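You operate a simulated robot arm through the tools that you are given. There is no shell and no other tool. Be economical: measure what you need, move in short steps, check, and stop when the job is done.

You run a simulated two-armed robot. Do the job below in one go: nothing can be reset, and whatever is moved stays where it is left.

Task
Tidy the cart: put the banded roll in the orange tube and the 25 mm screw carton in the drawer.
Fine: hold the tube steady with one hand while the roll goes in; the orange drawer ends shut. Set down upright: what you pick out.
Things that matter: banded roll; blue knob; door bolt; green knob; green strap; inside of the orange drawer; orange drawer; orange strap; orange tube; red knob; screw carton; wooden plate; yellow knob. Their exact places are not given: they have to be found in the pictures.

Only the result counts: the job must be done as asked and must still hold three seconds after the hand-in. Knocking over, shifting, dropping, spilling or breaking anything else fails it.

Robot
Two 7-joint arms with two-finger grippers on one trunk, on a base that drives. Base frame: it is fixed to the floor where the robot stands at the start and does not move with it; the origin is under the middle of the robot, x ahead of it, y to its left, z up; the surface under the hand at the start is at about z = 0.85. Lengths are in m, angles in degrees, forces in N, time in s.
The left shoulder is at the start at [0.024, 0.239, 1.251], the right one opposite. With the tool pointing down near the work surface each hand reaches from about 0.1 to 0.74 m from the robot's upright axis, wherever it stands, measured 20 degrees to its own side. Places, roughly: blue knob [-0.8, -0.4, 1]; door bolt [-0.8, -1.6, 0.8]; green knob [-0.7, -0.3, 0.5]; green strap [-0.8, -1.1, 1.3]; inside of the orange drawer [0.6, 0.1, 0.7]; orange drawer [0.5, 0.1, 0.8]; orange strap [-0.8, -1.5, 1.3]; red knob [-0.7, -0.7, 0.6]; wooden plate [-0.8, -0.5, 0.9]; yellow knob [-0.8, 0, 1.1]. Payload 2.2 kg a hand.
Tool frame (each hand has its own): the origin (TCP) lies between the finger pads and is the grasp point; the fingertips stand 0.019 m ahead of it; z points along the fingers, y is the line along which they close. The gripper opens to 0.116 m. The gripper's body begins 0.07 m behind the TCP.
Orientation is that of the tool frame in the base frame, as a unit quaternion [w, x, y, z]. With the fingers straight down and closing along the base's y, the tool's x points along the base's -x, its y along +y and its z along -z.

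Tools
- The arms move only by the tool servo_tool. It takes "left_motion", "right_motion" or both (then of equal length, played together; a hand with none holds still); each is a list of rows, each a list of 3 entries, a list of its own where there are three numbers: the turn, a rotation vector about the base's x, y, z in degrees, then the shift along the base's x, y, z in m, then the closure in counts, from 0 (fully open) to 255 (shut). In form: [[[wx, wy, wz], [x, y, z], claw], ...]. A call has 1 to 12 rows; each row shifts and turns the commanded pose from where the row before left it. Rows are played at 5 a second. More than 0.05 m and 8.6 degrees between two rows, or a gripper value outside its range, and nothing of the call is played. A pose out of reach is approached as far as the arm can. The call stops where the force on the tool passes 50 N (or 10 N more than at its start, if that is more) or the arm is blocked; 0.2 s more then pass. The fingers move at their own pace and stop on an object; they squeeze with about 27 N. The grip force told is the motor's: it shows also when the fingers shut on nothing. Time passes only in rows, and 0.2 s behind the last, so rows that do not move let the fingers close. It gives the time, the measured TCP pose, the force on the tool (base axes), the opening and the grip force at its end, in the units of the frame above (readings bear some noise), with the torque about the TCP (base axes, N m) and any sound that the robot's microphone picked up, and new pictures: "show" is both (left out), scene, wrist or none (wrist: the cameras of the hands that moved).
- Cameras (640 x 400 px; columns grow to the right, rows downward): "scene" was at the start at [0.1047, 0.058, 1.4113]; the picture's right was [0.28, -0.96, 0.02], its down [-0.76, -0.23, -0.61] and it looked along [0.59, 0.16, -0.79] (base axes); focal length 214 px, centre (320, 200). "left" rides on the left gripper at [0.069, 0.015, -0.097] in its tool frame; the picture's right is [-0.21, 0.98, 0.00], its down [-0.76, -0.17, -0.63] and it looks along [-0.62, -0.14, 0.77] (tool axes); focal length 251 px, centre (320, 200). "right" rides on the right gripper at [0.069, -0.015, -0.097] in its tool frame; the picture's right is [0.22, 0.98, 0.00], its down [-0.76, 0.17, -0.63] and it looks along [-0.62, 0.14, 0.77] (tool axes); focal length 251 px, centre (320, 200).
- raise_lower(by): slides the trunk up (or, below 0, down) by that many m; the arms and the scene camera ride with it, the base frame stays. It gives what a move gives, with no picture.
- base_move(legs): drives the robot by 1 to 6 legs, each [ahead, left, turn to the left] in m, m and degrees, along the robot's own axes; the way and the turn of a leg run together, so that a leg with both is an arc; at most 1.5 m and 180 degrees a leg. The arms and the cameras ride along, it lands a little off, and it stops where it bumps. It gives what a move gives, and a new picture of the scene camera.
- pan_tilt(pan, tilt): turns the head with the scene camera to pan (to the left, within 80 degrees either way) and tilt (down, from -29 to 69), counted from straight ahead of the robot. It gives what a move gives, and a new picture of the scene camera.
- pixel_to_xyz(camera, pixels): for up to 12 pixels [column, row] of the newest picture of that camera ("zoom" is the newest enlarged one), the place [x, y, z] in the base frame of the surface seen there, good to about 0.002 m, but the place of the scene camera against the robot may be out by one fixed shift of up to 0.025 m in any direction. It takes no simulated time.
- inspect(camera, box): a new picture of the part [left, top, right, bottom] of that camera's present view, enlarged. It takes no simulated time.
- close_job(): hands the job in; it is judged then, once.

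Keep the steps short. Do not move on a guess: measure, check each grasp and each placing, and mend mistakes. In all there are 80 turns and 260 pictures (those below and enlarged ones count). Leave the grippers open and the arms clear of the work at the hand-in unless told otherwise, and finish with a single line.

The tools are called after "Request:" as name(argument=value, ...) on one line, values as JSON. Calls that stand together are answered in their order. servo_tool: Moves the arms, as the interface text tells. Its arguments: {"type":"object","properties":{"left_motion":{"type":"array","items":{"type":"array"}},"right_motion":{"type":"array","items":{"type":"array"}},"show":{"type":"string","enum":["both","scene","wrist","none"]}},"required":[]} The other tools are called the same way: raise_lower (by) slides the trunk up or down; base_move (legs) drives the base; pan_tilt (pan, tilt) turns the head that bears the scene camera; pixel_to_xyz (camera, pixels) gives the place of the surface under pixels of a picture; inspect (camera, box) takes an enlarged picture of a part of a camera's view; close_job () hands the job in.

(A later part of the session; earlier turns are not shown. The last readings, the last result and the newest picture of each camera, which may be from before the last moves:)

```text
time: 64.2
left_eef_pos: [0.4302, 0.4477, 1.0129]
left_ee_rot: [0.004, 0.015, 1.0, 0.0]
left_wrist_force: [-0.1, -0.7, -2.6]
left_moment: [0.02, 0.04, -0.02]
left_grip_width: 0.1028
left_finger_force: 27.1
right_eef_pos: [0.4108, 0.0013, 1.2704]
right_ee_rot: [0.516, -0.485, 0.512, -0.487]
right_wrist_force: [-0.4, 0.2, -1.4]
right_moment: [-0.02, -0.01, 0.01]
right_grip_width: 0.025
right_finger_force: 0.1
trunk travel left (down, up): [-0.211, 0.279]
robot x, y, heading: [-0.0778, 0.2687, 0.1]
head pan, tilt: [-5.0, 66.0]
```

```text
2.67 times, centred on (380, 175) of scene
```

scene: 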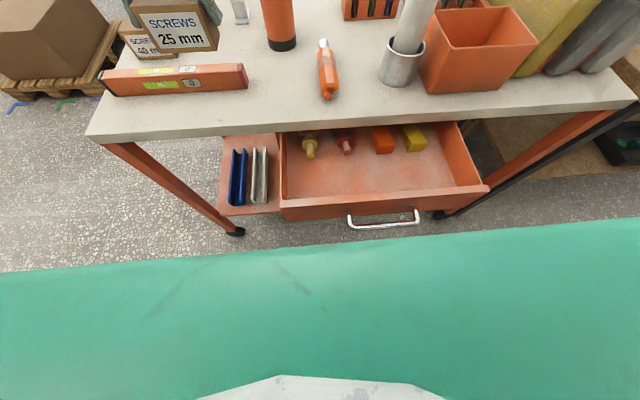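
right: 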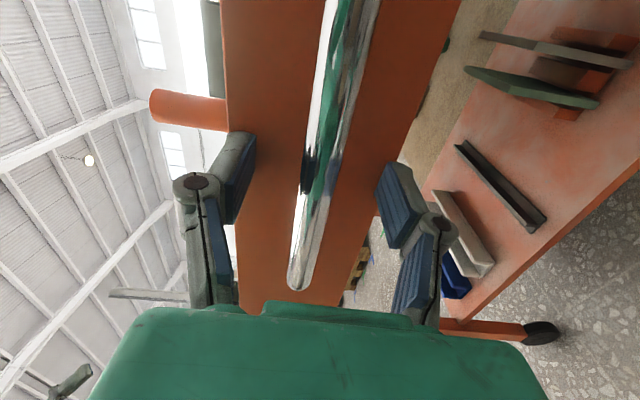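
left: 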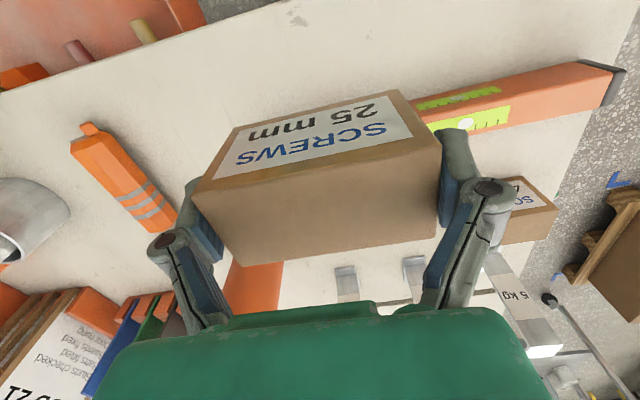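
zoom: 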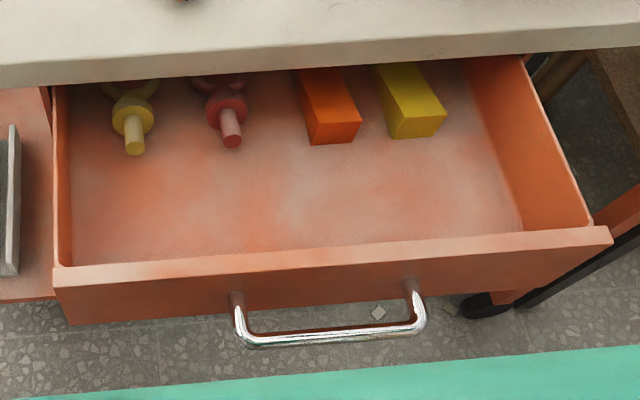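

The floor is at z≈0.738, the front wall's inner face at x≈0.19, and the items start at x≈0.32. My target is the carton centre at (0.25, 0.25). I'll move over it, still high.

Request:
servo_tool(left_motion=[[[0, 0, 0], [-0.025, -0.035, 0], 255], [[0, 0, 0], [-0.035, -0.035, 0], 255], [[0, 0, 0], [-0.035, -0.035, 0], 255], [[0, 0, 0], [-0.035, -0.035, 0], 255], [[0, 0, 0], [-0.03, -0.035, 0], 255], [[0, 0, 0], [-0.02, -0.023, 0], 255], [[0, 0, 0], [0, 0, -0.03], 255], [[0, 0, 0], [0, 0, -0.04], 255], [[0, 0, 0], [0, 0, -0.02], 255], [[0, 0, 0], [0, 0, 0], 255]], show="both")

```text
time: 66.4
left_eef_pos: [0.2514, 0.2535, 0.9252]
left_ee_rot: [0.004, 0.014, 1.0, -0.006]
left_wrist_force: [-0.2, 0.3, -2.9]
left_moment: [0.01, 0.01, -0.01]
left_grip_width: 0.1026
left_finger_force: 26.9
right_eef_pos: [0.4129, 0.003, 1.2694]
right_ee_rot: [0.514, -0.486, 0.511, -0.487]
right_wrist_force: [-0.4, 0.0, 0.3]
right_moment: [-0.04, -0.02, -0.02]
right_grip_width: 0.0253
right_finger_force: 0.0
trunk travel left (down, up): [-0.211, 0.279]
robot x, y, heading: [-0.0782, 0.2635, 0.0]
head pan, tilt: [-5.0, 66.0]
```

scene: 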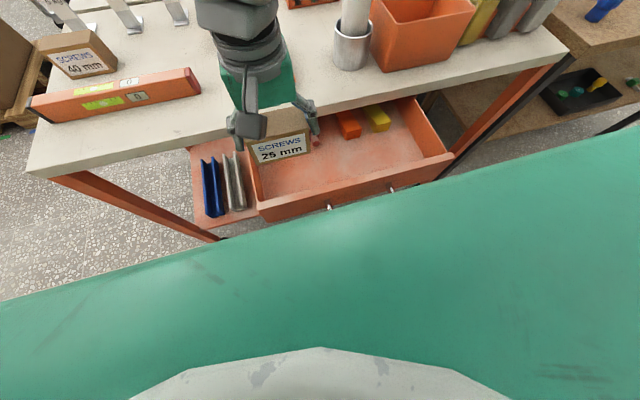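
left: 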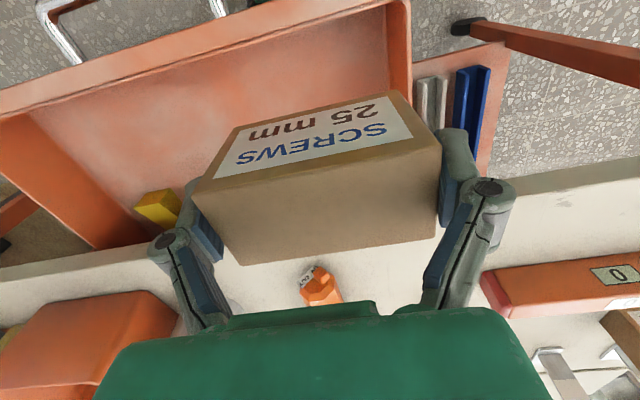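

The carton is over the drawer. From the left wrist view I'll check the drawer walls and floor before lowering.

Request:
pixel_to_xyz(camera="left", pixels=[[398, 60], [380, 60], [200, 48], [210, 70], [210, 110], [100, 150], [270, 40], [230, 140], [410, 110], [320, 230]])

Request:
servo_tool(left_motion=[[[0, 0, 0], [0, 0, 0], 255]], show="scene")

```text
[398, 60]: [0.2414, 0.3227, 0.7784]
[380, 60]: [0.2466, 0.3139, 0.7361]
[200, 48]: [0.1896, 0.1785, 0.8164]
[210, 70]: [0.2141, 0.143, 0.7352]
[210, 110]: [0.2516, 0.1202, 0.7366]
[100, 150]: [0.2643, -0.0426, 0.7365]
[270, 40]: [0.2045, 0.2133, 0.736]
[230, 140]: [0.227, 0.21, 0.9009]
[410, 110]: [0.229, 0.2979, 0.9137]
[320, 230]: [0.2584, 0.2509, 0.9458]
```

```text
time: 66.8
left_eef_pos: [0.253, 0.2531, 0.9258]
left_ee_rot: [0.002, 0.013, 1.0, -0.006]
left_wrist_force: [0.8, -0.1, -3.0]
left_moment: [0.0, -0.01, -0.03]
left_grip_width: 0.1026
left_finger_force: 27.2
right_eef_pos: [0.4134, 0.0027, 1.2705]
right_ee_rot: [0.514, -0.486, 0.512, -0.487]
right_wrist_force: [-0.3, 0.2, 0.2]
right_moment: [-0.05, 0.02, -0.01]
right_grip_width: 0.0251
right_finger_force: 0.0
trunk travel left (down, up): [-0.211, 0.279]
robot x, y, heading: [-0.0791, 0.27, -0.0]
head pan, tilt: [-5.0, 66.0]
```

scene: 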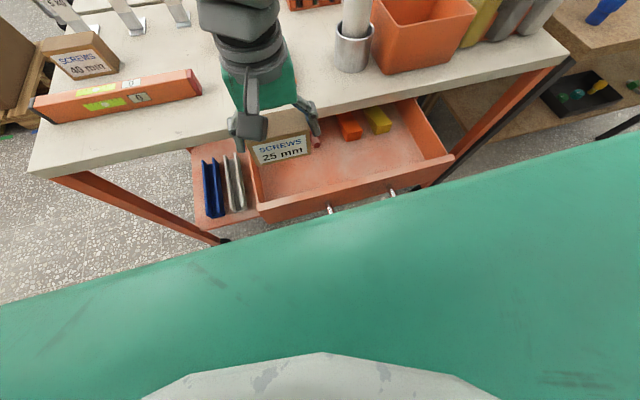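

The floor is at 0.736. The left wall's inner face is at y≈0.319, so I'll shift 0.045 right to leave room for the finger to open, then lower in steps.

Request:
servo_tool(left_motion=[[[0, 0, 0], [0.0, -0.025, 0], 255], [[0, 0, 0], [0.0, -0.02, 0], 255], [[0, 0, 0], [0, 0, -0.03], 255], [[0, 0, 0], [0, 0, -0.03], 255], [[0, 0, 0], [0, 0, -0.03], 255], [[0, 0, 0], [0, 0, -0.03], 255], [[0, 0, 0], [0, 0, -0.012], 255], [[0, 0, 0], [0, 0, 0], 255]], show="both")

```text
time: 68.8
left_eef_pos: [0.2704, 0.2138, 0.8079]
left_ee_rot: [0.001, -0.015, 0.999, -0.031]
left_wrist_force: [0.6, 0.7, -3.6]
left_moment: [0.0, 0.02, 0.02]
left_grip_width: 0.1024
left_finger_force: 26.6
right_eef_pos: [0.4098, 0.0047, 1.2712]
right_ee_rot: [0.514, -0.487, 0.51, -0.488]
right_wrist_force: [0.3, -0.1, -1.0]
right_moment: [0.04, -0.02, -0.01]
right_grip_width: 0.0252
right_finger_force: 0.1
trunk travel left (down, up): [-0.211, 0.279]
robot x, y, heading: [-0.0787, 0.2691, -0.1]
head pan, tilt: [-5.0, 66.0]
stopped in row 8 (left hand): the arm was blocked; the commanded pose is now the measured one
```

scene: 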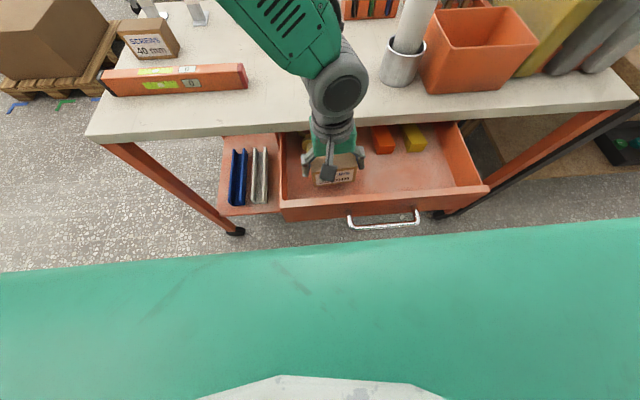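
left: 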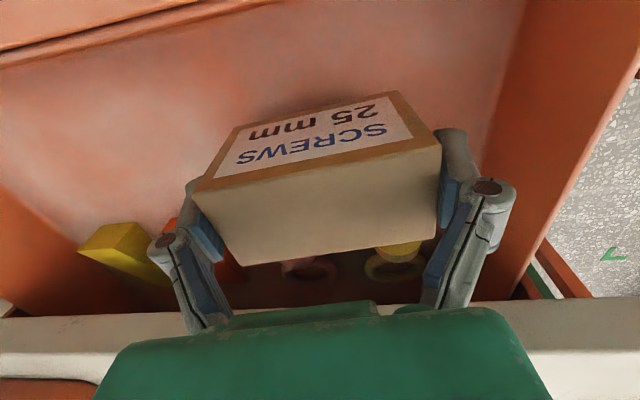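

The arm was blocked at z=0.808, about 2.5 cm above the floor, with no force at the tool. I'll check whether the wrist touches the table edge.

Request:
inspect(camera="scene", box=[220, 0, 460, 240])

Request:
pixel_to_xyz(camera="scene", pixels=[[335, 95], [333, 122], [332, 132], [333, 145], [328, 172], [300, 125], [380, 118], [290, 40]])

Request:
pixel_to_xyz(camera="left", pixels=[[300, 320], [100, 330], [150, 250], [400, 247], [320, 225], [250, 180], [430, 150], [100, 200]])

```text
1.67 times, centred on (340, 120) of scene
```

zoom: 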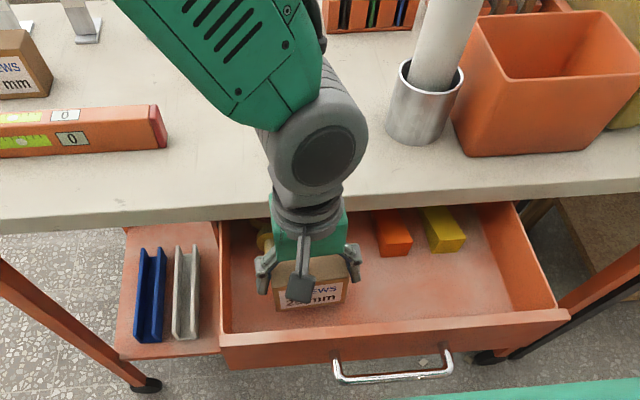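

```text
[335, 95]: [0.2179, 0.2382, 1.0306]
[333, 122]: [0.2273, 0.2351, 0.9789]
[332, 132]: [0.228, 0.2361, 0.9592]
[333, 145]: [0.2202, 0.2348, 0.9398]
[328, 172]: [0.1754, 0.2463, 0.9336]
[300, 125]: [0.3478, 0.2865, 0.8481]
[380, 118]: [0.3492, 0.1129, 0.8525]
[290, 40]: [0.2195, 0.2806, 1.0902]
```

```text
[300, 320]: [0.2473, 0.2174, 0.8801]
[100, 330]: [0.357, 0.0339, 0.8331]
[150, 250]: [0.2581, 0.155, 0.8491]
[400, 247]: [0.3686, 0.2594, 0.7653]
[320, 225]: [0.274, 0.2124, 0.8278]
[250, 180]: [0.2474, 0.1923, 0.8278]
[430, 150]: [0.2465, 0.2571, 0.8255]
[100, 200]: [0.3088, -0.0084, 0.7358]
```

Nothing touches the table, so the left arm is cramped against my own trunk, which also explains the torso lean earlier. I'll lift the carton clear, back the base 0.18 m, and come down again with more room.

Request:
servo_tool(left_motion=[[[0, 0, 0], [0, 0, 0.03], 255], [[0, 0, 0], [0, 0.01, 0.04], 255], [[0, 0, 0], [0, 0.01, 0.04], 255], [[0, 0, 0], [0, 0, 0.03], 255], [[0, 0, 0], [0, 0, 0], 255]], show="none")

Request:
base_move(legs=[[-0.18, 0, 0]])

Request:
raise_lower(by=0)

```text
time: 70.0
left_eef_pos: [0.2708, 0.2324, 0.9488]
left_ee_rot: [0.001, -0.016, 0.999, -0.031]
left_wrist_force: [-1.2, 0.3, -2.8]
left_moment: [0.01, 0.01, -0.02]
left_grip_width: 0.1024
left_finger_force: 26.7
right_eef_pos: [0.4113, 0.004, 1.2702]
right_ee_rot: [0.514, -0.486, 0.512, -0.488]
right_wrist_force: [-0.4, -0.2, 0.1]
right_moment: [-0.02, -0.01, 0.01]
right_grip_width: 0.0254
right_finger_force: 0.0
trunk travel left (down, up): [-0.211, 0.279]
robot x, y, heading: [-0.0812, 0.2689, 0.1]
head pan, tilt: [-5.0, 66.0]
```

```text
time: 71.5
left_eef_pos: [0.0929, 0.234, 0.9482]
left_ee_rot: [0.004, -0.016, 0.999, -0.03]
left_wrist_force: [-0.2, 0.1, -3.1]
left_moment: [0.02, -0.02, -0.03]
left_grip_width: 0.1021
left_finger_force: 27.4
right_eef_pos: [0.232, 0.0044, 1.2717]
right_ee_rot: [0.514, -0.486, 0.511, -0.489]
right_wrist_force: [-1.0, 0.3, 0.7]
right_moment: [0.02, 0.05, 0.01]
right_grip_width: 0.0248
right_finger_force: 0.0
trunk travel left (down, up): [-0.211, 0.279]
robot x, y, heading: [-0.2573, 0.2682, 0.0]
head pan, tilt: [-5.0, 66.0]
```

scene: 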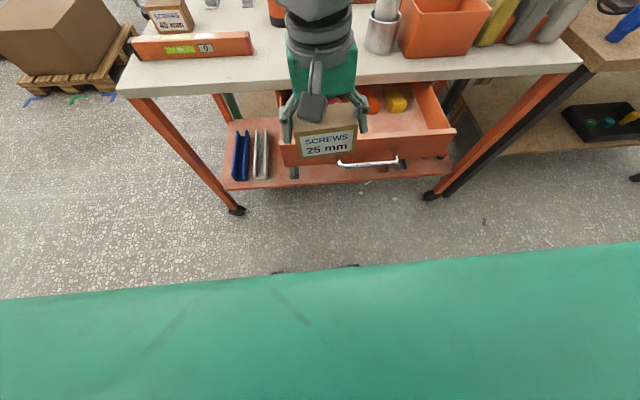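

```text
time: 72.0
left_eef_pos: [0.0909, 0.2355, 0.9495]
left_ee_rot: [0.003, -0.016, 0.999, -0.031]
left_wrist_force: [0.0, -0.1, -2.5]
left_moment: [-0.02, 0.04, 0.01]
left_grip_width: 0.1022
left_finger_force: 27.4
right_eef_pos: [0.23, 0.0067, 1.2737]
right_ee_rot: [0.514, -0.485, 0.511, -0.489]
right_wrist_force: [-1.0, 0.0, 0.5]
right_moment: [0.02, 0.0, 0.0]
right_grip_width: 0.0251
right_finger_force: 0.0
trunk travel left (down, up): [-0.211, 0.279]
robot x, y, heading: [-0.2561, 0.2698, 0.1]
head pan, tilt: [-5.0, 66.0]
```

I have room now. I'll level the carton, move it 0.164 m forward over the drawer, and lower partway.

Request:
servo_tool(left_motion=[[[1.7, 0, -0.9], [0.04, -0.01, 0], 255], [[1.8, 0.3, -0.9], [0.04, -0.01, 0], 255], [[0, 0, 0], [0.04, 0, 0], 255], [[0, 0, 0], [0.044, 0, 0], 255], [[0, 0, 0], [0, 0, -0.03], 255], [[0, 0, 0], [0, 0, -0.03], 255], [[0, 0, 0], [0, 0, -0.04], 255], [[0, 0, 0], [0, 0, -0.04], 255], [[0, 0, 0], [0, 0, 0], 255]], show="wrist")

```text
time: 74.0
left_eef_pos: [0.2621, 0.2212, 0.8144]
left_ee_rot: [0.001, -0.008, 1.0, -0.005]
left_wrist_force: [1.3, -0.1, -3.4]
left_moment: [-0.02, -0.01, 0.0]
left_grip_width: 0.1017
left_finger_force: 27.6
right_eef_pos: [0.229, 0.0071, 1.2741]
right_ee_rot: [0.514, -0.486, 0.51, -0.49]
right_wrist_force: [-0.5, 0.4, 0.5]
right_moment: [0.01, 0.03, -0.01]
right_grip_width: 0.0249
right_finger_force: 0.0
trunk travel left (down, up): [-0.211, 0.279]
robot x, y, heading: [-0.2583, 0.2682, 0.1]
head pan, tilt: [-5.0, 66.0]
```

left: 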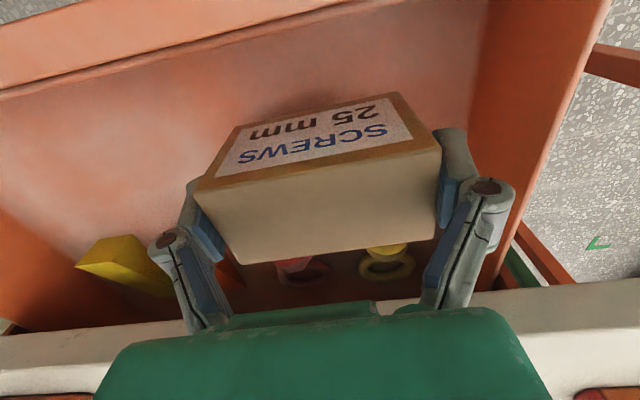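

Level and clear. I'll shift 1 cm back from the items and lower the last 3.4 cm gently.

Request:
servo_tool(left_motion=[[[0, 0, 0], [-0.012, -0.003, 0], 255], [[0, 0, 0], [0, 0, -0.015], 255], [[0, 0, 0], [0, 0, -0.01], 255], [[0, 0, 0], [0, 0, -0.006], 255], [[0, 0, 0], [0, 0, -0.003], 255], [[0, 0, 0], [0, 0, 0], 255]], show="wrist")

```text
time: 75.4
left_eef_pos: [0.2462, 0.2135, 0.7786]
left_ee_rot: [0.003, -0.004, 1.0, -0.003]
left_wrist_force: [-0.1, -1.2, 16.0]
left_moment: [-0.06, -0.06, 0.42]
left_grip_width: 0.1074
left_finger_force: 27.1
right_eef_pos: [0.2281, 0.0062, 1.2737]
right_ee_rot: [0.514, -0.486, 0.51, -0.49]
right_wrist_force: [0.0, 0.3, -0.7]
right_moment: [-0.01, -0.03, -0.01]
right_grip_width: 0.0253
right_finger_force: 0.1
trunk travel left (down, up): [-0.211, 0.279]
robot x, y, heading: [-0.2578, 0.268, 0.2]
head pan, tilt: [-5.0, 66.0]
```

left: 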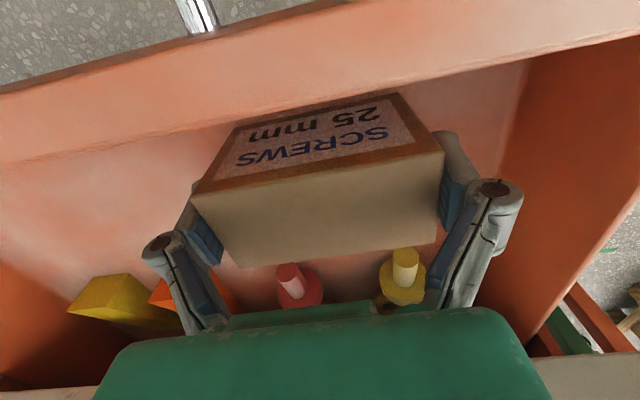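

Resting on the floor with 16 N of upward contact. I'll open the fingers and rise straight up.

Request:
servo_tool(left_motion=[[[0, 0, 0], [0, 0, 0.002], 0], [[0, 0, 0], [0, 0, 0], 0], [[0, 0, 0], [0, 0, 0], 0], [[0, 0, 0], [0, 0, 0.03], 0], [[0, 0, 0], [0, 0, 0.04], 0], [[0, 0, 0], [0, 0, 0.04], 0], [[0, 0, 0], [0, 0, 0.04], 0], [[0, 0, 0], [0, 0, 0.03], 0]], show="wrist")

```text
time: 77.1
left_eef_pos: [0.2189, 0.2275, 0.8532]
left_ee_rot: [-0.089, -0.018, 0.996, -0.01]
left_wrist_force: [-0.4, -0.1, -0.4]
left_moment: [0.02, -0.04, -0.02]
left_grip_width: 0.1159
left_finger_force: 0.1
right_eef_pos: [0.2267, 0.0089, 1.2754]
right_ee_rot: [0.515, -0.486, 0.509, -0.49]
right_wrist_force: [-0.5, 0.1, 0.4]
right_moment: [-0.03, 0.0, -0.02]
right_grip_width: 0.025
right_finger_force: 0.1
trunk travel left (down, up): [-0.211, 0.279]
robot x, y, heading: [-0.2557, 0.2695, 0.2]
head pan, tilt: [-5.0, 66.0]
stopped in row 8 (left hand): the arm was blocked; the commanded pose is now the measured one
```

left: 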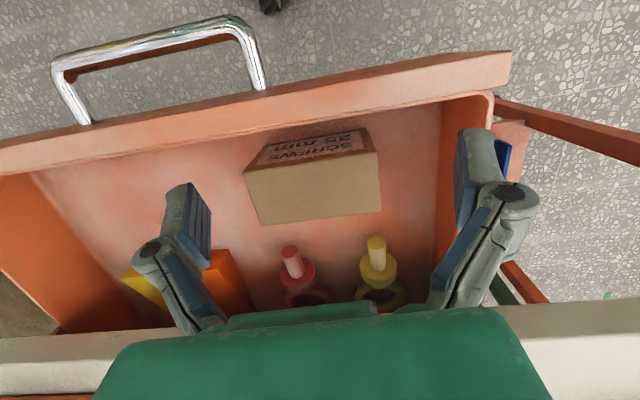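

The carton stands upright in the drawer. The hand stopped partway up, tilted 10°, so I'll look at what blocks it.

Request:
pan_tilt(pan=0, tilt=40)

Request:
raise_lower(by=0)

```text
time: 78.0
left_eef_pos: [0.2202, 0.2264, 0.8567]
left_ee_rot: [-0.087, -0.016, 0.996, -0.011]
left_wrist_force: [0.3, -0.2, 0.1]
left_moment: [0.01, -0.01, 0.0]
left_grip_width: 0.1162
left_finger_force: 0.0
right_eef_pos: [0.2271, 0.0081, 1.275]
right_ee_rot: [0.514, -0.486, 0.509, -0.491]
right_wrist_force: [0.2, -1.0, 0.5]
right_moment: [0.0, 0.0, 0.02]
right_grip_width: 0.0251
right_finger_force: 0.1
trunk travel left (down, up): [-0.211, 0.279]
robot x, y, heading: [-0.2551, 0.2671, 0.1]
head pan, tilt: [0.0, 40.0]
```

scene: 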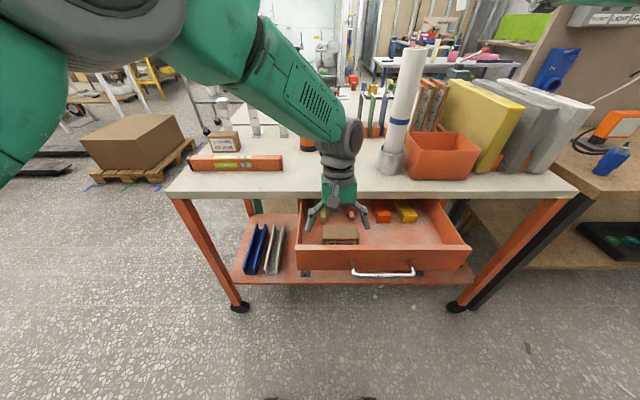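

```text
time: 78.5
left_eef_pos: [0.2191, 0.2259, 0.8566]
left_ee_rot: [-0.087, -0.017, 0.996, -0.011]
left_wrist_force: [-0.2, 0.0, -0.2]
left_moment: [-0.01, -0.01, 0.05]
left_grip_width: 0.116
left_finger_force: 0.0
right_eef_pos: [0.2258, 0.0086, 1.2758]
right_ee_rot: [0.514, -0.485, 0.509, -0.491]
right_wrist_force: [0.0, -0.8, 0.4]
right_moment: [-0.04, 0.0, 0.01]
right_grip_width: 0.0249
right_finger_force: 0.1
trunk travel left (down, up): [-0.211, 0.279]
robot x, y, heading: [-0.2563, 0.2712, 0.2]
head pan, tilt: [0.0, 40.0]
```

Nothing obvious is blocking it, so it's likely a joint limit. Raising the trunk 0.12 lifts the hand straight out.

Request:
raise_lower(by=0.12)

Request:
inspect(camera="left", box=[0, 0, 640, 400])

```text
time: 80.0
left_eef_pos: [0.2206, 0.2255, 0.977]
left_ee_rot: [-0.087, -0.016, 0.996, -0.011]
left_wrist_force: [0.7, -0.4, -0.2]
left_moment: [0.02, -0.02, -0.05]
left_grip_width: 0.1158
left_finger_force: 0.0
right_eef_pos: [0.2288, 0.0083, 1.3947]
right_ee_rot: [0.514, -0.485, 0.509, -0.491]
right_wrist_force: [0.5, 0.3, 0.4]
right_moment: [-0.01, -0.03, 0.01]
right_grip_width: 0.0251
right_finger_force: 0.0
trunk travel left (down, up): [-0.331, 0.159]
robot x, y, heading: [-0.2544, 0.2676, -0.1]
head pan, tilt: [0.0, 40.0]
```

```text
1.00 times, centred on (320, 200) of left (not enlarged: the box is as wide or as high as the picture)
```

zoom: 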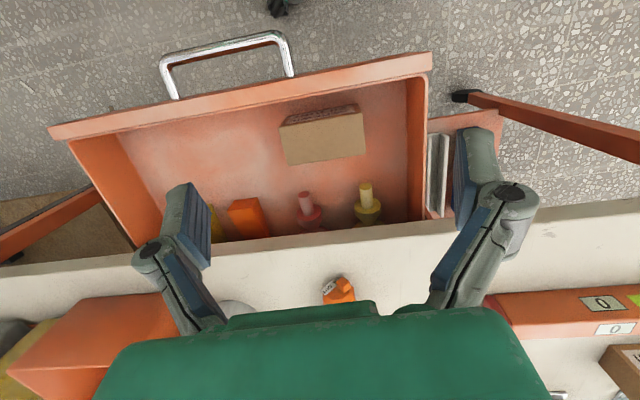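

The drawer is clear. To shut it I'll use the right hand on the handle as before. First I'll back off 0.12 m, then park the left hand up and to the left.

Request:
base_move(legs=[[-0.12, 0, 0]])

Request:
servo_tool(left_motion=[[[0, -8, 0], [0.01, 0.035, 0.04], 0], [[0, -8, 0], [0.01, 0.04, 0.04], 0], [[0, -8, 0], [0.01, 0.04, 0.04], 0], [[0, -8, 0], [0.01, 0.04, 0.03], 0], [[0, -8, 0], [0.01, 0.04, 0.03], 0], [[0, -8, 0], [0.01, 0.04, 0.02], 0], [[0, -8, 0], [0.01, 0.04, 0.02], 0], [[0, 0, 0], [0, 0.04, 0], 0]], show="none")

Request:
raise_lower(by=0)

```text
time: 81.2
left_eef_pos: [0.0996, 0.2262, 0.9732]
left_ee_rot: [-0.089, -0.017, 0.996, -0.009]
left_wrist_force: [-0.5, -0.4, -0.2]
left_moment: [-0.05, 0.03, -0.01]
left_grip_width: 0.116
left_finger_force: 0.0
right_eef_pos: [0.108, 0.0072, 1.3947]
right_ee_rot: [0.515, -0.487, 0.509, -0.489]
right_wrist_force: [-0.2, 0.2, 0.5]
right_moment: [0.0, 0.01, 0.0]
right_grip_width: 0.025
right_finger_force: 0.0
trunk travel left (down, up): [-0.331, 0.159]
robot x, y, heading: [-0.3769, 0.2678, 0.2]
head pan, tilt: [0.0, 40.0]
```

scene: 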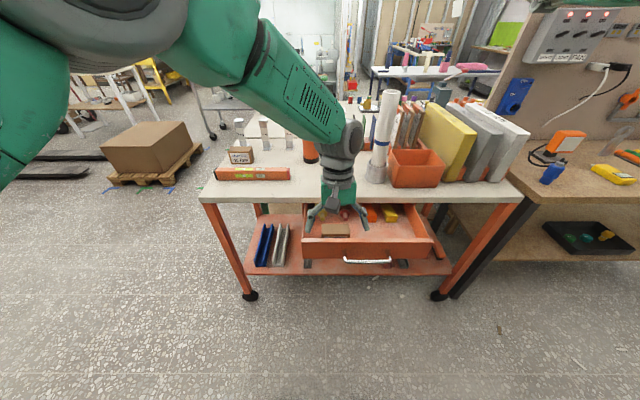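

```text
refused: row 1 steps farther than a row can; nothing moved
```

```text
time: 81.7
left_eef_pos: [0.0976, 0.2282, 0.9749]
left_ee_rot: [-0.089, -0.017, 0.996, -0.011]
left_wrist_force: [0.6, -1.4, 0.6]
left_moment: [-0.01, 0.02, -0.03]
left_grip_width: 0.1162
left_finger_force: 0.1
right_eef_pos: [0.1041, 0.0112, 1.3956]
right_ee_rot: [0.514, -0.486, 0.508, -0.491]
right_wrist_force: [-0.3, 0.8, -0.2]
right_moment: [0.01, 0.01, 0.02]
right_grip_width: 0.0252
right_finger_force: 0.0
trunk travel left (down, up): [-0.331, 0.159]
robot x, y, heading: [-0.3789, 0.2685, 0.4]
head pan, tilt: [0.0, 40.0]
```

The row was a bit too large (over 0.05 m), so I'll repeat with smaller steps.

Request:
servo_tool(left_motion=[[[0, -7, 0], [0.005, 0.033, 0.03], 0], [[0, -7, 0], [0.005, 0.033, 0.03], 0], [[0, -7, 0], [0.005, 0.033, 0.03], 0], [[0, -7, 0], [0.005, 0.035, 0.03], 0], [[0, -7, 0], [0.01, 0.035, 0.03], 0], [[0, -7, 0], [0.01, 0.035, 0.025], 0], [[0, -7, 0], [0.01, 0.035, 0.025], 0], [[0, -7, 0], [0.01, 0.035, 0.02], 0], [[0, 0, 0], [0, 0, 0], 0]], show="none")

Request:
raise_lower(by=-0.2)

```text
time: 83.7
left_eef_pos: [0.1578, 0.4973, 1.1909]
left_ee_rot: [0.379, -0.011, 0.925, -0.015]
left_wrist_force: [-1.0, 0.6, 0.1]
left_moment: [-0.01, 0.01, 0.01]
left_grip_width: 0.1159
left_finger_force: 0.1
left hand out of reach, approached as far as the arm can: row 8
right_eef_pos: [0.1048, 0.0112, 1.396]
right_ee_rot: [0.515, -0.485, 0.508, -0.491]
right_wrist_force: [-0.1, 0.0, -0.5]
right_moment: [-0.03, 0.0, -0.02]
right_grip_width: 0.025
right_finger_force: 0.1
trunk travel left (down, up): [-0.331, 0.159]
robot x, y, heading: [-0.3755, 0.2705, 0.3]
head pan, tilt: [0.0, 40.0]
```

```text
time: 85.9
left_eef_pos: [0.1568, 0.4978, 0.9905]
left_ee_rot: [0.379, -0.01, 0.925, -0.016]
left_wrist_force: [0.3, -0.5, 0.8]
left_moment: [-0.02, -0.01, 0.02]
left_grip_width: 0.116
left_finger_force: 0.0
right_eef_pos: [0.104, 0.011, 1.196]
right_ee_rot: [0.514, -0.485, 0.508, -0.492]
right_wrist_force: [1.2, 0.4, 0.0]
right_moment: [-0.01, 0.02, 0.0]
right_grip_width: 0.0253
right_finger_force: 0.1
trunk travel left (down, up): [-0.131, 0.359]
robot x, y, heading: [-0.3785, 0.2712, 0.1]
head pan, tilt: [0.0, 40.0]
```

Now I'll bring the right hand down in front of the handle.

Request:
servo_tool(right_motion=[[[0, 0, 0], [-0.015, 0.01, -0.035], 145], [[0, 0, 0], [-0.015, 0.01, -0.035], 145], [[0, 0, 0], [-0.015, 0.01, -0.035], 145], [[0, 0, 0], [0, 0.01, -0.035], 145], [[0, 0, 0], [0, 0.01, -0.035], 145], [[0, 0, 0], [0, 0.01, -0.035], 145], [[0, 0, 0], [0, 0.01, -0.035], 145], [[0, 0, 0], [0, 0.01, -0.035], 145], [[0, 0, 0], [0, 0.01, -0.035], 145], [[0, 0, 0], [0, 0.01, -0.035], 145], [[0, 0, 0], [0, 0.01, -0.035], 145], [[0, 0, 0], [0, 0, -0.035], 145]], show="both")

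```text
time: 88.5
left_eef_pos: [0.1569, 0.4997, 0.9894]
left_ee_rot: [0.378, -0.01, 0.926, -0.018]
left_wrist_force: [0.3, 0.5, -0.1]
left_moment: [0.01, -0.03, -0.03]
left_grip_width: 0.1161
left_finger_force: 0.1
right_eef_pos: [0.1093, 0.1404, 0.7994]
right_ee_rot: [0.514, -0.485, 0.507, -0.493]
right_wrist_force: [0.8, 0.3, 0.5]
right_moment: [0.01, -0.03, 0.01]
right_grip_width: 0.05
right_finger_force: 0.1
right hand out of reach, approached as far as the arm can: row 2, 3, 4, 5
trunk travel left (down, up): [-0.131, 0.359]
robot x, y, heading: [-0.376, 0.2713, 0.0]
head pan, tilt: [0.0, 40.0]
```

scene: 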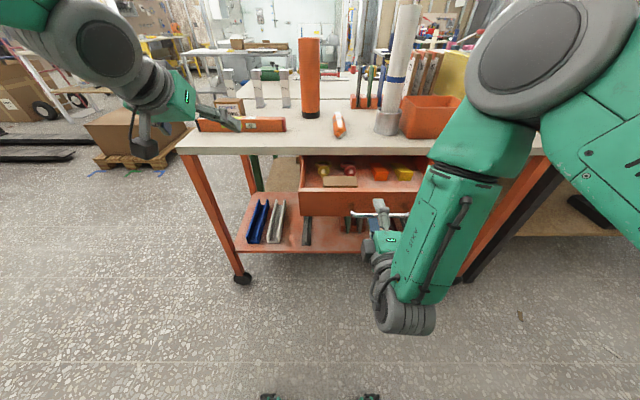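
right: 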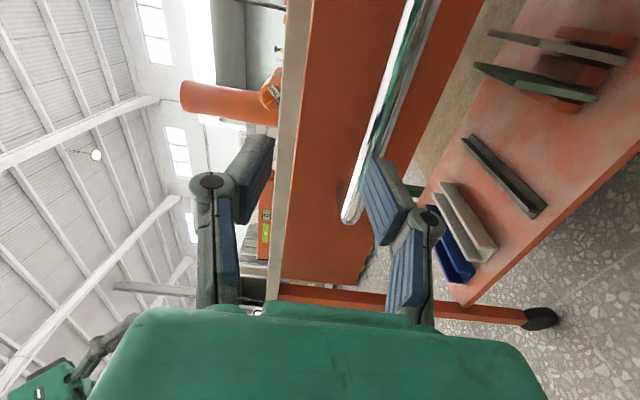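

I'll measure the bar and finger positions.

Request:
pixel_to_xyz(camera="right", pixels=[[405, 60], [395, 90], [375, 140], [348, 218], [330, 100], [340, 180], [375, 170]])

```text
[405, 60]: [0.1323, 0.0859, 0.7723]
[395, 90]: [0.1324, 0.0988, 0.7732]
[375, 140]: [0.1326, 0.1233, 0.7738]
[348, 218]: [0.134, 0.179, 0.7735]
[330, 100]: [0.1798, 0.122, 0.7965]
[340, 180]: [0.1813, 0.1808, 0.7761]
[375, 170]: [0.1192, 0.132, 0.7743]
```

The bar is at x≈0.139, z≈0.773. I'll lower 2.7 cm in front of it, advance around it, and close.

Request:
servo_tool(right_motion=[[[0, 0, 0], [-0.004, -0.01, 0], 145], [[0, 0, 0], [0, -0.01, -0.014], 145], [[0, 0, 0], [0, 0, -0.013], 145], [[0, 0, 0], [0, 0, 0], 145]], show="wrist")

```text
time: 89.5
left_eef_pos: [0.1577, 0.5002, 0.9901]
left_ee_rot: [0.379, -0.011, 0.925, -0.016]
left_wrist_force: [0.1, 0.7, 0.9]
left_moment: [-0.01, -0.02, 0.01]
left_grip_width: 0.1159
left_finger_force: 0.0
right_eef_pos: [0.1036, 0.1188, 0.7732]
right_ee_rot: [0.514, -0.486, 0.507, -0.492]
right_wrist_force: [0.2, 0.6, -0.2]
right_moment: [0.0, -0.01, -0.02]
right_grip_width: 0.0498
right_finger_force: 0.0
trunk travel left (down, up): [-0.131, 0.359]
robot x, y, heading: [-0.3781, 0.2726, 0.1]
head pan, tilt: [0.0, 40.0]
```

right: 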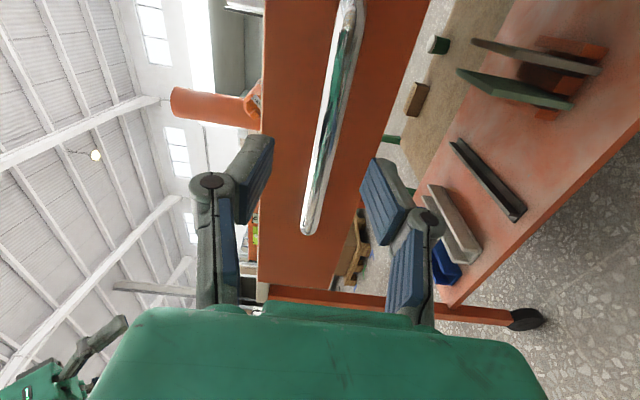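

The bar is centred between the fingers. I'll advance, close and start pushing.

Request:
servo_tool(right_motion=[[[0, 0, 0], [0.02, 0, 0], 145], [[0, 0, 0], [0.018, 0, 0], 145], [[0, 0, 0], [0, 0, 0], 255], [[0, 0, 0], [0, 0, 0], 255], [[0, 0, 0], [0.015, 0, 0], 255], [[0, 0, 0], [0.02, 0, 0], 255], [[0, 0, 0], [0.02, 0, 0], 255], [[0, 0, 0], [0.02, 0, 0], 255], [[0, 0, 0], [0.02, 0, 0], 255], [[0, 0, 0], [0.02, 0, 0], 255], [[0, 0, 0], [0.02, 0, 0], 255], [[0, 0, 0], [0, 0, 0], 255]], show="both")

```text
time: 92.1
left_eef_pos: [0.1568, 0.4996, 0.9901]
left_ee_rot: [0.378, -0.011, 0.925, -0.017]
left_wrist_force: [0.1, 0.5, -0.3]
left_moment: [0.02, 0.03, 0.0]
left_grip_width: 0.1161
left_finger_force: 0.1
right_eef_pos: [0.2769, 0.1182, 0.7737]
right_ee_rot: [0.515, -0.486, 0.508, -0.491]
right_wrist_force: [0.6, -0.4, -3.4]
right_moment: [-0.05, -0.01, 0.01]
right_grip_width: 0.0
right_finger_force: 28.4
trunk travel left (down, up): [-0.131, 0.359]
robot x, y, heading: [-0.375, 0.2707, 0.0]
head pan, tilt: [0.0, 40.0]
```

scene: 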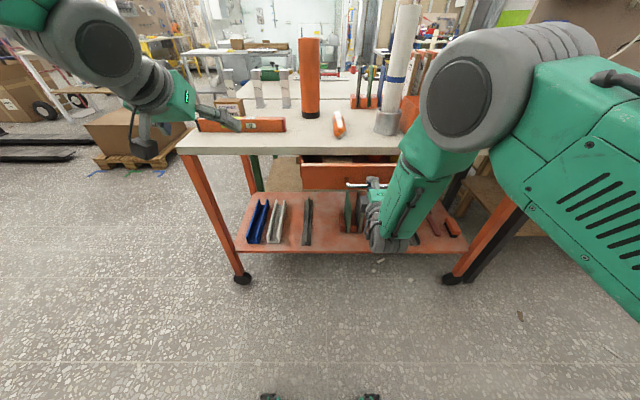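
right: 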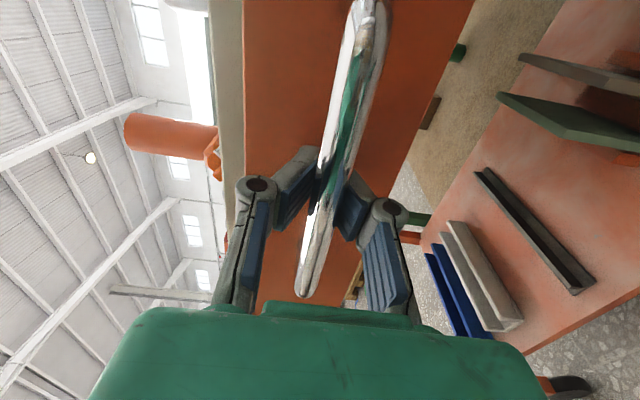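

It's closing smoothly. I'll push the last part slowly until it stops.

Request:
servo_tool(right_motion=[[[0, 0, 0], [0.015, 0, 0], 255], [[0, 0, 0], [0.015, 0, 0], 255], [[0, 0, 0], [0.01, 0, 0], 255], [[0, 0, 0], [0.008, 0, 0], 255], [[0, 0, 0], [0.006, 0, 0], 255], [[0, 0, 0], [0.006, 0, 0], 255], [[0, 0, 0], [0.006, 0, 0], 255], [[0, 0, 0], [0.006, 0, 0], 255], [[0, 0, 0], [0, 0, 0], 255]], show="both")

```text
time: 94.1
left_eef_pos: [0.1535, 0.4996, 0.9909]
left_ee_rot: [0.38, -0.01, 0.925, -0.017]
left_wrist_force: [0.3, 1.0, 0.1]
left_moment: [-0.01, 0.01, 0.01]
left_grip_width: 0.1158
left_finger_force: 0.1
right_eef_pos: [0.3443, 0.1185, 0.7736]
right_ee_rot: [0.514, -0.487, 0.508, -0.491]
right_wrist_force: [-48.0, 0.5, 1.6]
right_moment: [-0.01, 0.03, -0.03]
right_grip_width: 0.0057
right_finger_force: 28.5
trunk travel left (down, up): [-0.131, 0.359]
robot x, y, heading: [-0.3733, 0.2696, 0.2]
head pan, tilt: [0.0, 40.0]
```

scene: 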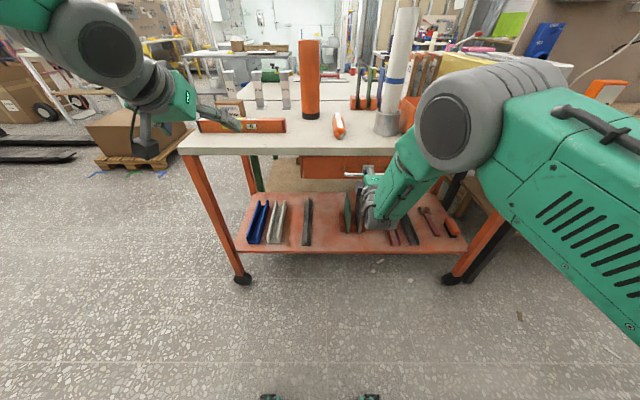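
right: 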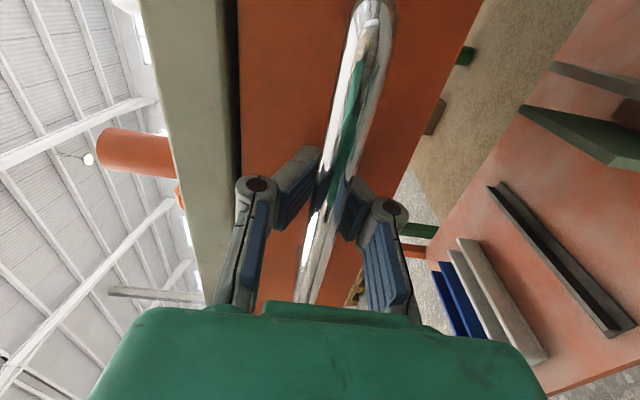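

The push met 48 N with the bar at its shut position. I'll ease off, open wide, and retract.

Request:
servo_tool(right_motion=[[[0, 0, 0], [-0.005, 0, 0], 255], [[0, 0, 0], [0, 0, 0], 130], [[0, 0, 0], [0, 0, 0], 130], [[0, 0, 0], [0, 0, 0], 130], [[0, 0, 0], [-0.02, 0, 0], 130], [[0, 0, 0], [-0.03, 0, 0], 130], [[0, 0, 0], [-0.03, 0, 0], 130], [[0, 0, 0], [-0.03, 0, 0], 130], [[0, 0, 0], [0, 0, 0], 130]], show="wrist")

Request:
pixel_to_xyz(camera="right", pixels=[[320, 100], [340, 60], [350, 120], [300, 150], [360, 80], [270, 60]])

```text
time: 96.1
left_eef_pos: [0.1581, 0.4992, 0.988]
left_ee_rot: [0.378, -0.01, 0.926, -0.017]
left_wrist_force: [-0.2, 0.0, -1.0]
left_moment: [0.01, 0.0, 0.01]
left_grip_width: 0.1162
left_finger_force: 0.1
right_eef_pos: [0.2323, 0.1194, 0.7751]
right_ee_rot: [0.515, -0.485, 0.507, -0.492]
right_wrist_force: [-0.4, -0.5, 0.8]
right_moment: [0.0, -0.01, -0.01]
right_grip_width: 0.0571
right_finger_force: 0.0
trunk travel left (down, up): [-0.131, 0.359]
robot x, y, heading: [-0.3741, 0.2712, 0.1]
head pan, tilt: [0.0, 40.0]
```

right: 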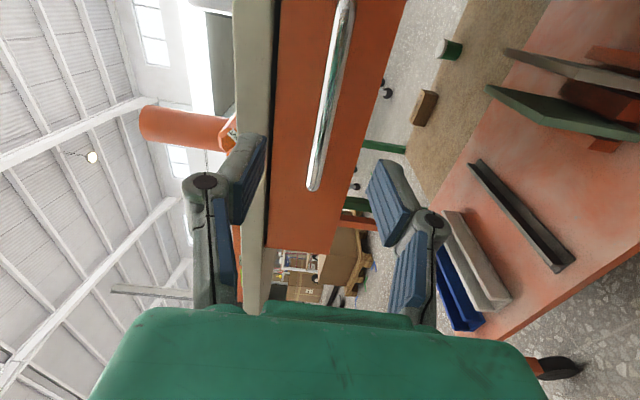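

```text
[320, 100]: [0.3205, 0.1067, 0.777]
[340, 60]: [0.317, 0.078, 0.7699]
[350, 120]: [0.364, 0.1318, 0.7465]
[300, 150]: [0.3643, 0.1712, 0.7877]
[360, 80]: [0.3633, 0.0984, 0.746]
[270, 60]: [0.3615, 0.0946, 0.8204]
```

The drawer front is back at x=0.3636, its shut position. Now for the roll. I'll raise the trunk 0.17, then lift the right hand and roll it 90° so the fingers close horizontally.

Request:
raise_lower(by=0.17)

Request:
servo_tool(right_motion=[[[-8.2, 0, 0], [-0.01, 0, 0.02], 0], [[-8.2, 0, 0], [-0.01, 0, 0.02], 0], [[-8.2, 0, 0], [-0.01, -0.008, 0.02], 0], [[-8.2, 0, 0], [-0.01, -0.008, 0.02], 0], [[-8.2, 0, 0], [-0.01, -0.008, 0.02], 0], [[-8.2, 0, 0], [-0.01, -0.01, 0.02], 0], [[-8.2, 0, 0], [-0.01, -0.01, 0.02], 0], [[-8.2, 0, 0], [-0.01, -0.01, 0.02], 0], [[-8.2, 0, 0], [0, -0.01, 0.02], 0], [[-8.2, 0, 0], [0, -0.01, 0.02], 0], [[-8.2, 0, 0], [0, 0, 0], 0], [[0, 0, 0], [0, 0, 0], 0]], show="wrist")

```text
time: 98.0
left_eef_pos: [0.1581, 0.4989, 1.1591]
left_ee_rot: [0.378, -0.01, 0.925, -0.017]
left_wrist_force: [0.4, -0.2, 0.1]
left_moment: [0.0, 0.0, -0.01]
left_grip_width: 0.1161
left_finger_force: 0.1
right_eef_pos: [0.2336, 0.1178, 0.9438]
right_ee_rot: [0.514, -0.486, 0.507, -0.492]
right_wrist_force: [0.1, 0.2, -0.1]
right_moment: [-0.03, 0.0, 0.01]
right_grip_width: 0.0567
right_finger_force: 0.0
trunk travel left (down, up): [-0.301, 0.189]
robot x, y, heading: [-0.3711, 0.2645, 0.3]
head pan, tilt: [0.0, 40.0]
```

```text
time: 99.5
left_eef_pos: [0.1544, 0.4986, 1.1612]
left_ee_rot: [0.38, -0.011, 0.925, -0.016]
left_wrist_force: [-0.1, 0.0, 1.1]
left_moment: [0.01, -0.01, -0.01]
left_grip_width: 0.1159
left_finger_force: 0.1
right_eef_pos: [0.1495, 0.0637, 0.9805]
right_ee_rot: [-0.229, 0.707, -0.289, 0.603]
right_wrist_force: [-0.4, -0.6, -0.8]
right_moment: [0.01, -0.01, 0.01]
right_grip_width: 0.1161
right_finger_force: 0.1
trunk travel left (down, up): [-0.301, 0.189]
robot x, y, heading: [-0.377, 0.2668, 0.1]
head pan, tilt: [0.0, 40.0]
stopped in row 7 (right hand): the arm was blocked; the commanded pose is now the measured one
```

right: 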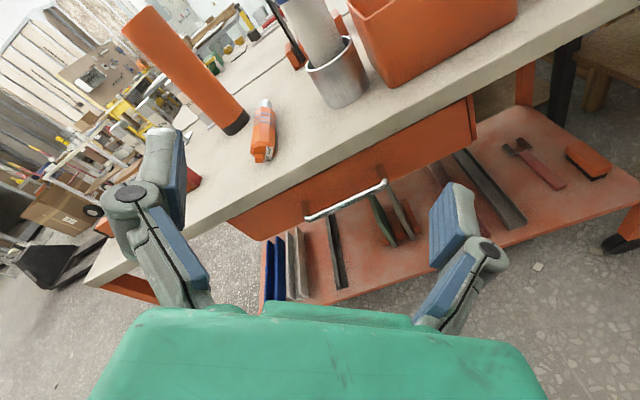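

That roll direction hit a joint limit. I'll roll the other way, camera below, in two calls while rising to z≈1.14.

Request:
servo_tool(right_motion=[[[8.02, -0.36, -0.65], [0, 0, 0.015], 0], [[8.02, -0.36, -0.65], [0, 0, 0.015], 0], [[8.02, -0.36, -0.65], [0, 0, 0.015], 0], [[8.02, -0.36, -0.65], [0, 0, 0.015], 0], [[8.02, -0.36, -0.65], [0, 0, 0.015], 0], [[8.02, -0.36, -0.65], [0, 0, 0.015], 0], [[8.02, -0.36, -0.65], [0, 0, 0.015], 0], [[8.02, -0.36, -0.65], [0, 0, 0.015], 0], [[8.02, -0.36, -0.65], [0, 0, 0.015], 0]], show="none")

Request:
servo_tool(right_motion=[[[8.02, -0.36, -0.65], [0, -0.005, 0.01], 0], [[8.02, -0.36, -0.65], [0, -0.005, 0.01], 0], [[8.02, -0.36, -0.65], [0, -0.005, 0.01], 0], [[8.02, -0.36, -0.65], [0, -0.005, 0], 0], [[8.02, -0.36, -0.65], [0, 0, 0], 0], [[8.02, -0.36, -0.65], [0, 0, 0], 0], [[8.02, -0.36, -0.65], [0, 0, 0], 0], [[8.02, -0.36, -0.65], [0, 0, 0], 0], [[0, 0, 0], [0, 0, 0], 0]], show="wrist")

```text
time: 101.5
left_eef_pos: [0.1549, 0.4995, 1.161]
left_ee_rot: [0.38, -0.011, 0.925, -0.017]
left_wrist_force: [-0.3, -0.8, 0.9]
left_moment: [-0.01, 0.02, 0.0]
left_grip_width: 0.116
left_finger_force: 0.1
right_eef_pos: [0.1287, 0.0721, 1.1092]
right_ee_rot: [0.539, -0.46, 0.578, -0.405]
right_wrist_force: [-0.6, 0.5, -0.2]
right_moment: [0.01, -0.04, -0.01]
right_grip_width: 0.116
right_finger_force: 0.1
right hand out of reach, approached as far as the arm can: row 5, 6, 8
trunk travel left (down, up): [-0.301, 0.189]
robot x, y, heading: [-0.3768, 0.271, 0.1]
head pan, tilt: [0.0, 40.0]
```

```text
time: 103.5
left_eef_pos: [0.1565, 0.5053, 1.1583]
left_ee_rot: [0.378, -0.012, 0.926, -0.019]
left_wrist_force: [-0.3, 2.1, -0.9]
left_moment: [0.0, 0.01, -0.04]
left_grip_width: 0.1161
left_finger_force: 0.0
right_eef_pos: [0.1279, -0.0072, 1.1825]
right_ee_rot: [0.647, -0.185, 0.721, -0.167]
right_wrist_force: [-0.2, -0.7, 0.0]
right_moment: [-0.02, 0.0, -0.06]
right_grip_width: 0.1158
right_finger_force: 0.1
right hand out of reach, approached as far as the arm can: row 1, 2, 3, 4, 6, 7, 8
trunk travel left (down, up): [-0.301, 0.189]
robot x, y, heading: [-0.373, 0.2713, 0.1]
head pan, tilt: [0.0, 40.0]
```

right: 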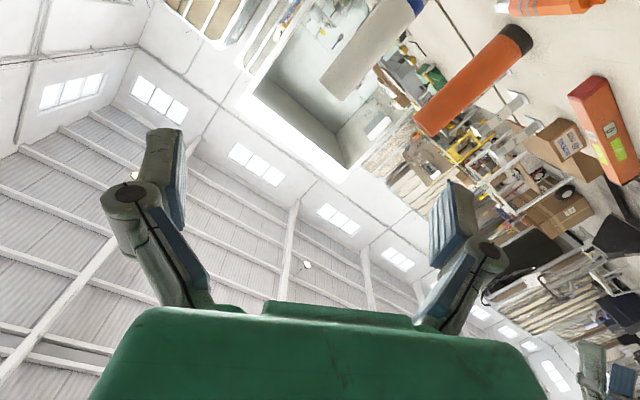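

That is too close in for this wrist posture. I'll extend 0.1 m forward, with the cart objects still well ahead, and see if the pose is reached.

Request:
servo_tool(right_motion=[[[0, 0, 0], [0.025, 0, 0], 0], [[0, 0, 0], [0.025, 0, 0], 0], [[0, 0, 0], [0.025, 0, 0], 0], [[0, 0, 0], [0.025, 0, 0], 0], [[0, 0, 0], [0, 0, 0], 0], [[0, 0, 0], [0, 0, 0], 0]], show="both")

```text
time: 104.9
left_eef_pos: [0.1552, 0.4901, 1.1609]
left_ee_rot: [0.38, -0.009, 0.925, -0.014]
left_wrist_force: [0.5, -0.6, -0.1]
left_moment: [0.03, -0.01, 0.01]
left_grip_width: 0.1163
left_finger_force: 0.0
right_eef_pos: [0.2261, -0.0282, 1.1883]
right_ee_rot: [0.647, -0.181, 0.722, -0.163]
right_wrist_force: [-0.3, 0.1, -0.1]
right_moment: [0.01, -0.01, 0.01]
right_grip_width: 0.1159
right_finger_force: 0.0
right hand out of reach, approached as far as the arm can: row 1, 3
trunk travel left (down, up): [-0.301, 0.189]
robot x, y, heading: [-0.3749, 0.2688, -0.0]
head pan, tilt: [0.0, 40.0]
```

scene: 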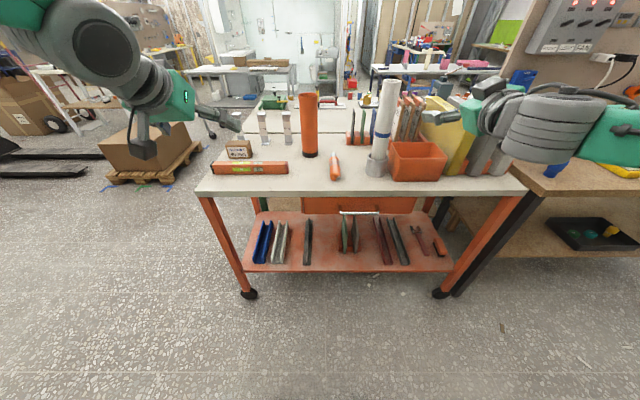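
right: 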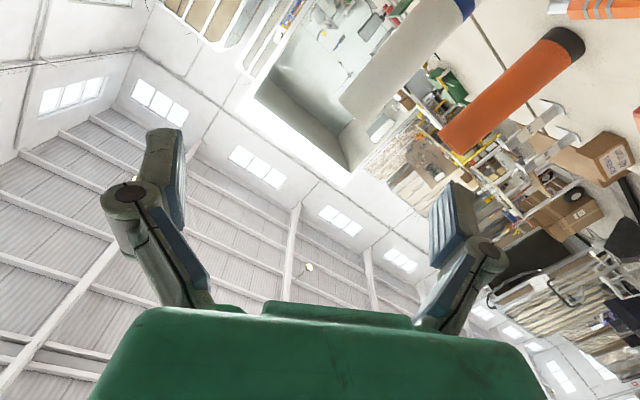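

Better. I'll apply the remaining roll (about 29°) and align to y=0.043, z=1.145.

Request:
servo_tool(right_motion=[[[7.03, -1.5, -0.4], [0.01, 0.02, -0.01], 0], [[7.03, -1.5, -0.4], [0.01, 0.02, -0.01], 0], [[7.03, -1.5, -0.4], [0.01, 0.02, -0.01], 0], [[7.03, -1.5, -0.4], [0.01, 0.01, -0.01], 0], [[0, 0, 0], [0, 0, 0], 0], [[0, 0, 0], [0, 0, 0], 0]], show="none")

Request:
raise_lower(by=0)

```text
time: 106.3
left_eef_pos: [0.1551, 0.5019, 1.1607]
left_ee_rot: [0.38, -0.012, 0.925, -0.017]
left_wrist_force: [1.1, -1.6, 0.1]
left_moment: [-0.02, 0.04, -0.02]
left_grip_width: 0.116
left_finger_force: 0.0
right_eef_pos: [0.2009, -0.005, 1.199]
right_ee_rot: [0.668, -0.142, 0.724, -0.099]
right_wrist_force: [0.6, 0.1, -0.2]
right_moment: [0.02, 0.01, 0.0]
right_grip_width: 0.1163
right_finger_force: 0.1
right hand out of reach, approached as far as the arm can: row 1, 2, 3, 4
trunk travel left (down, up): [-0.301, 0.189]
robot x, y, heading: [-0.3767, 0.2694, 0.0]
head pan, tilt: [0.0, 40.0]
```

```text
time: 106.8
left_eef_pos: [0.1558, 0.493, 1.1628]
left_ee_rot: [0.379, -0.01, 0.925, -0.015]
left_wrist_force: [1.0, 0.8, 0.2]
left_moment: [-0.01, 0.0, -0.01]
left_grip_width: 0.1161
left_finger_force: 0.1
right_eef_pos: [0.2002, -0.0159, 1.198]
right_ee_rot: [0.668, -0.138, 0.724, -0.097]
right_wrist_force: [-0.9, 0.3, 0.5]
right_moment: [0.01, 0.01, 0.02]
right_grip_width: 0.1157
right_finger_force: 0.0
trunk travel left (down, up): [-0.301, 0.189]
robot x, y, heading: [-0.3781, 0.2687, 0.2]
head pan, tilt: [0.0, 40.0]
```

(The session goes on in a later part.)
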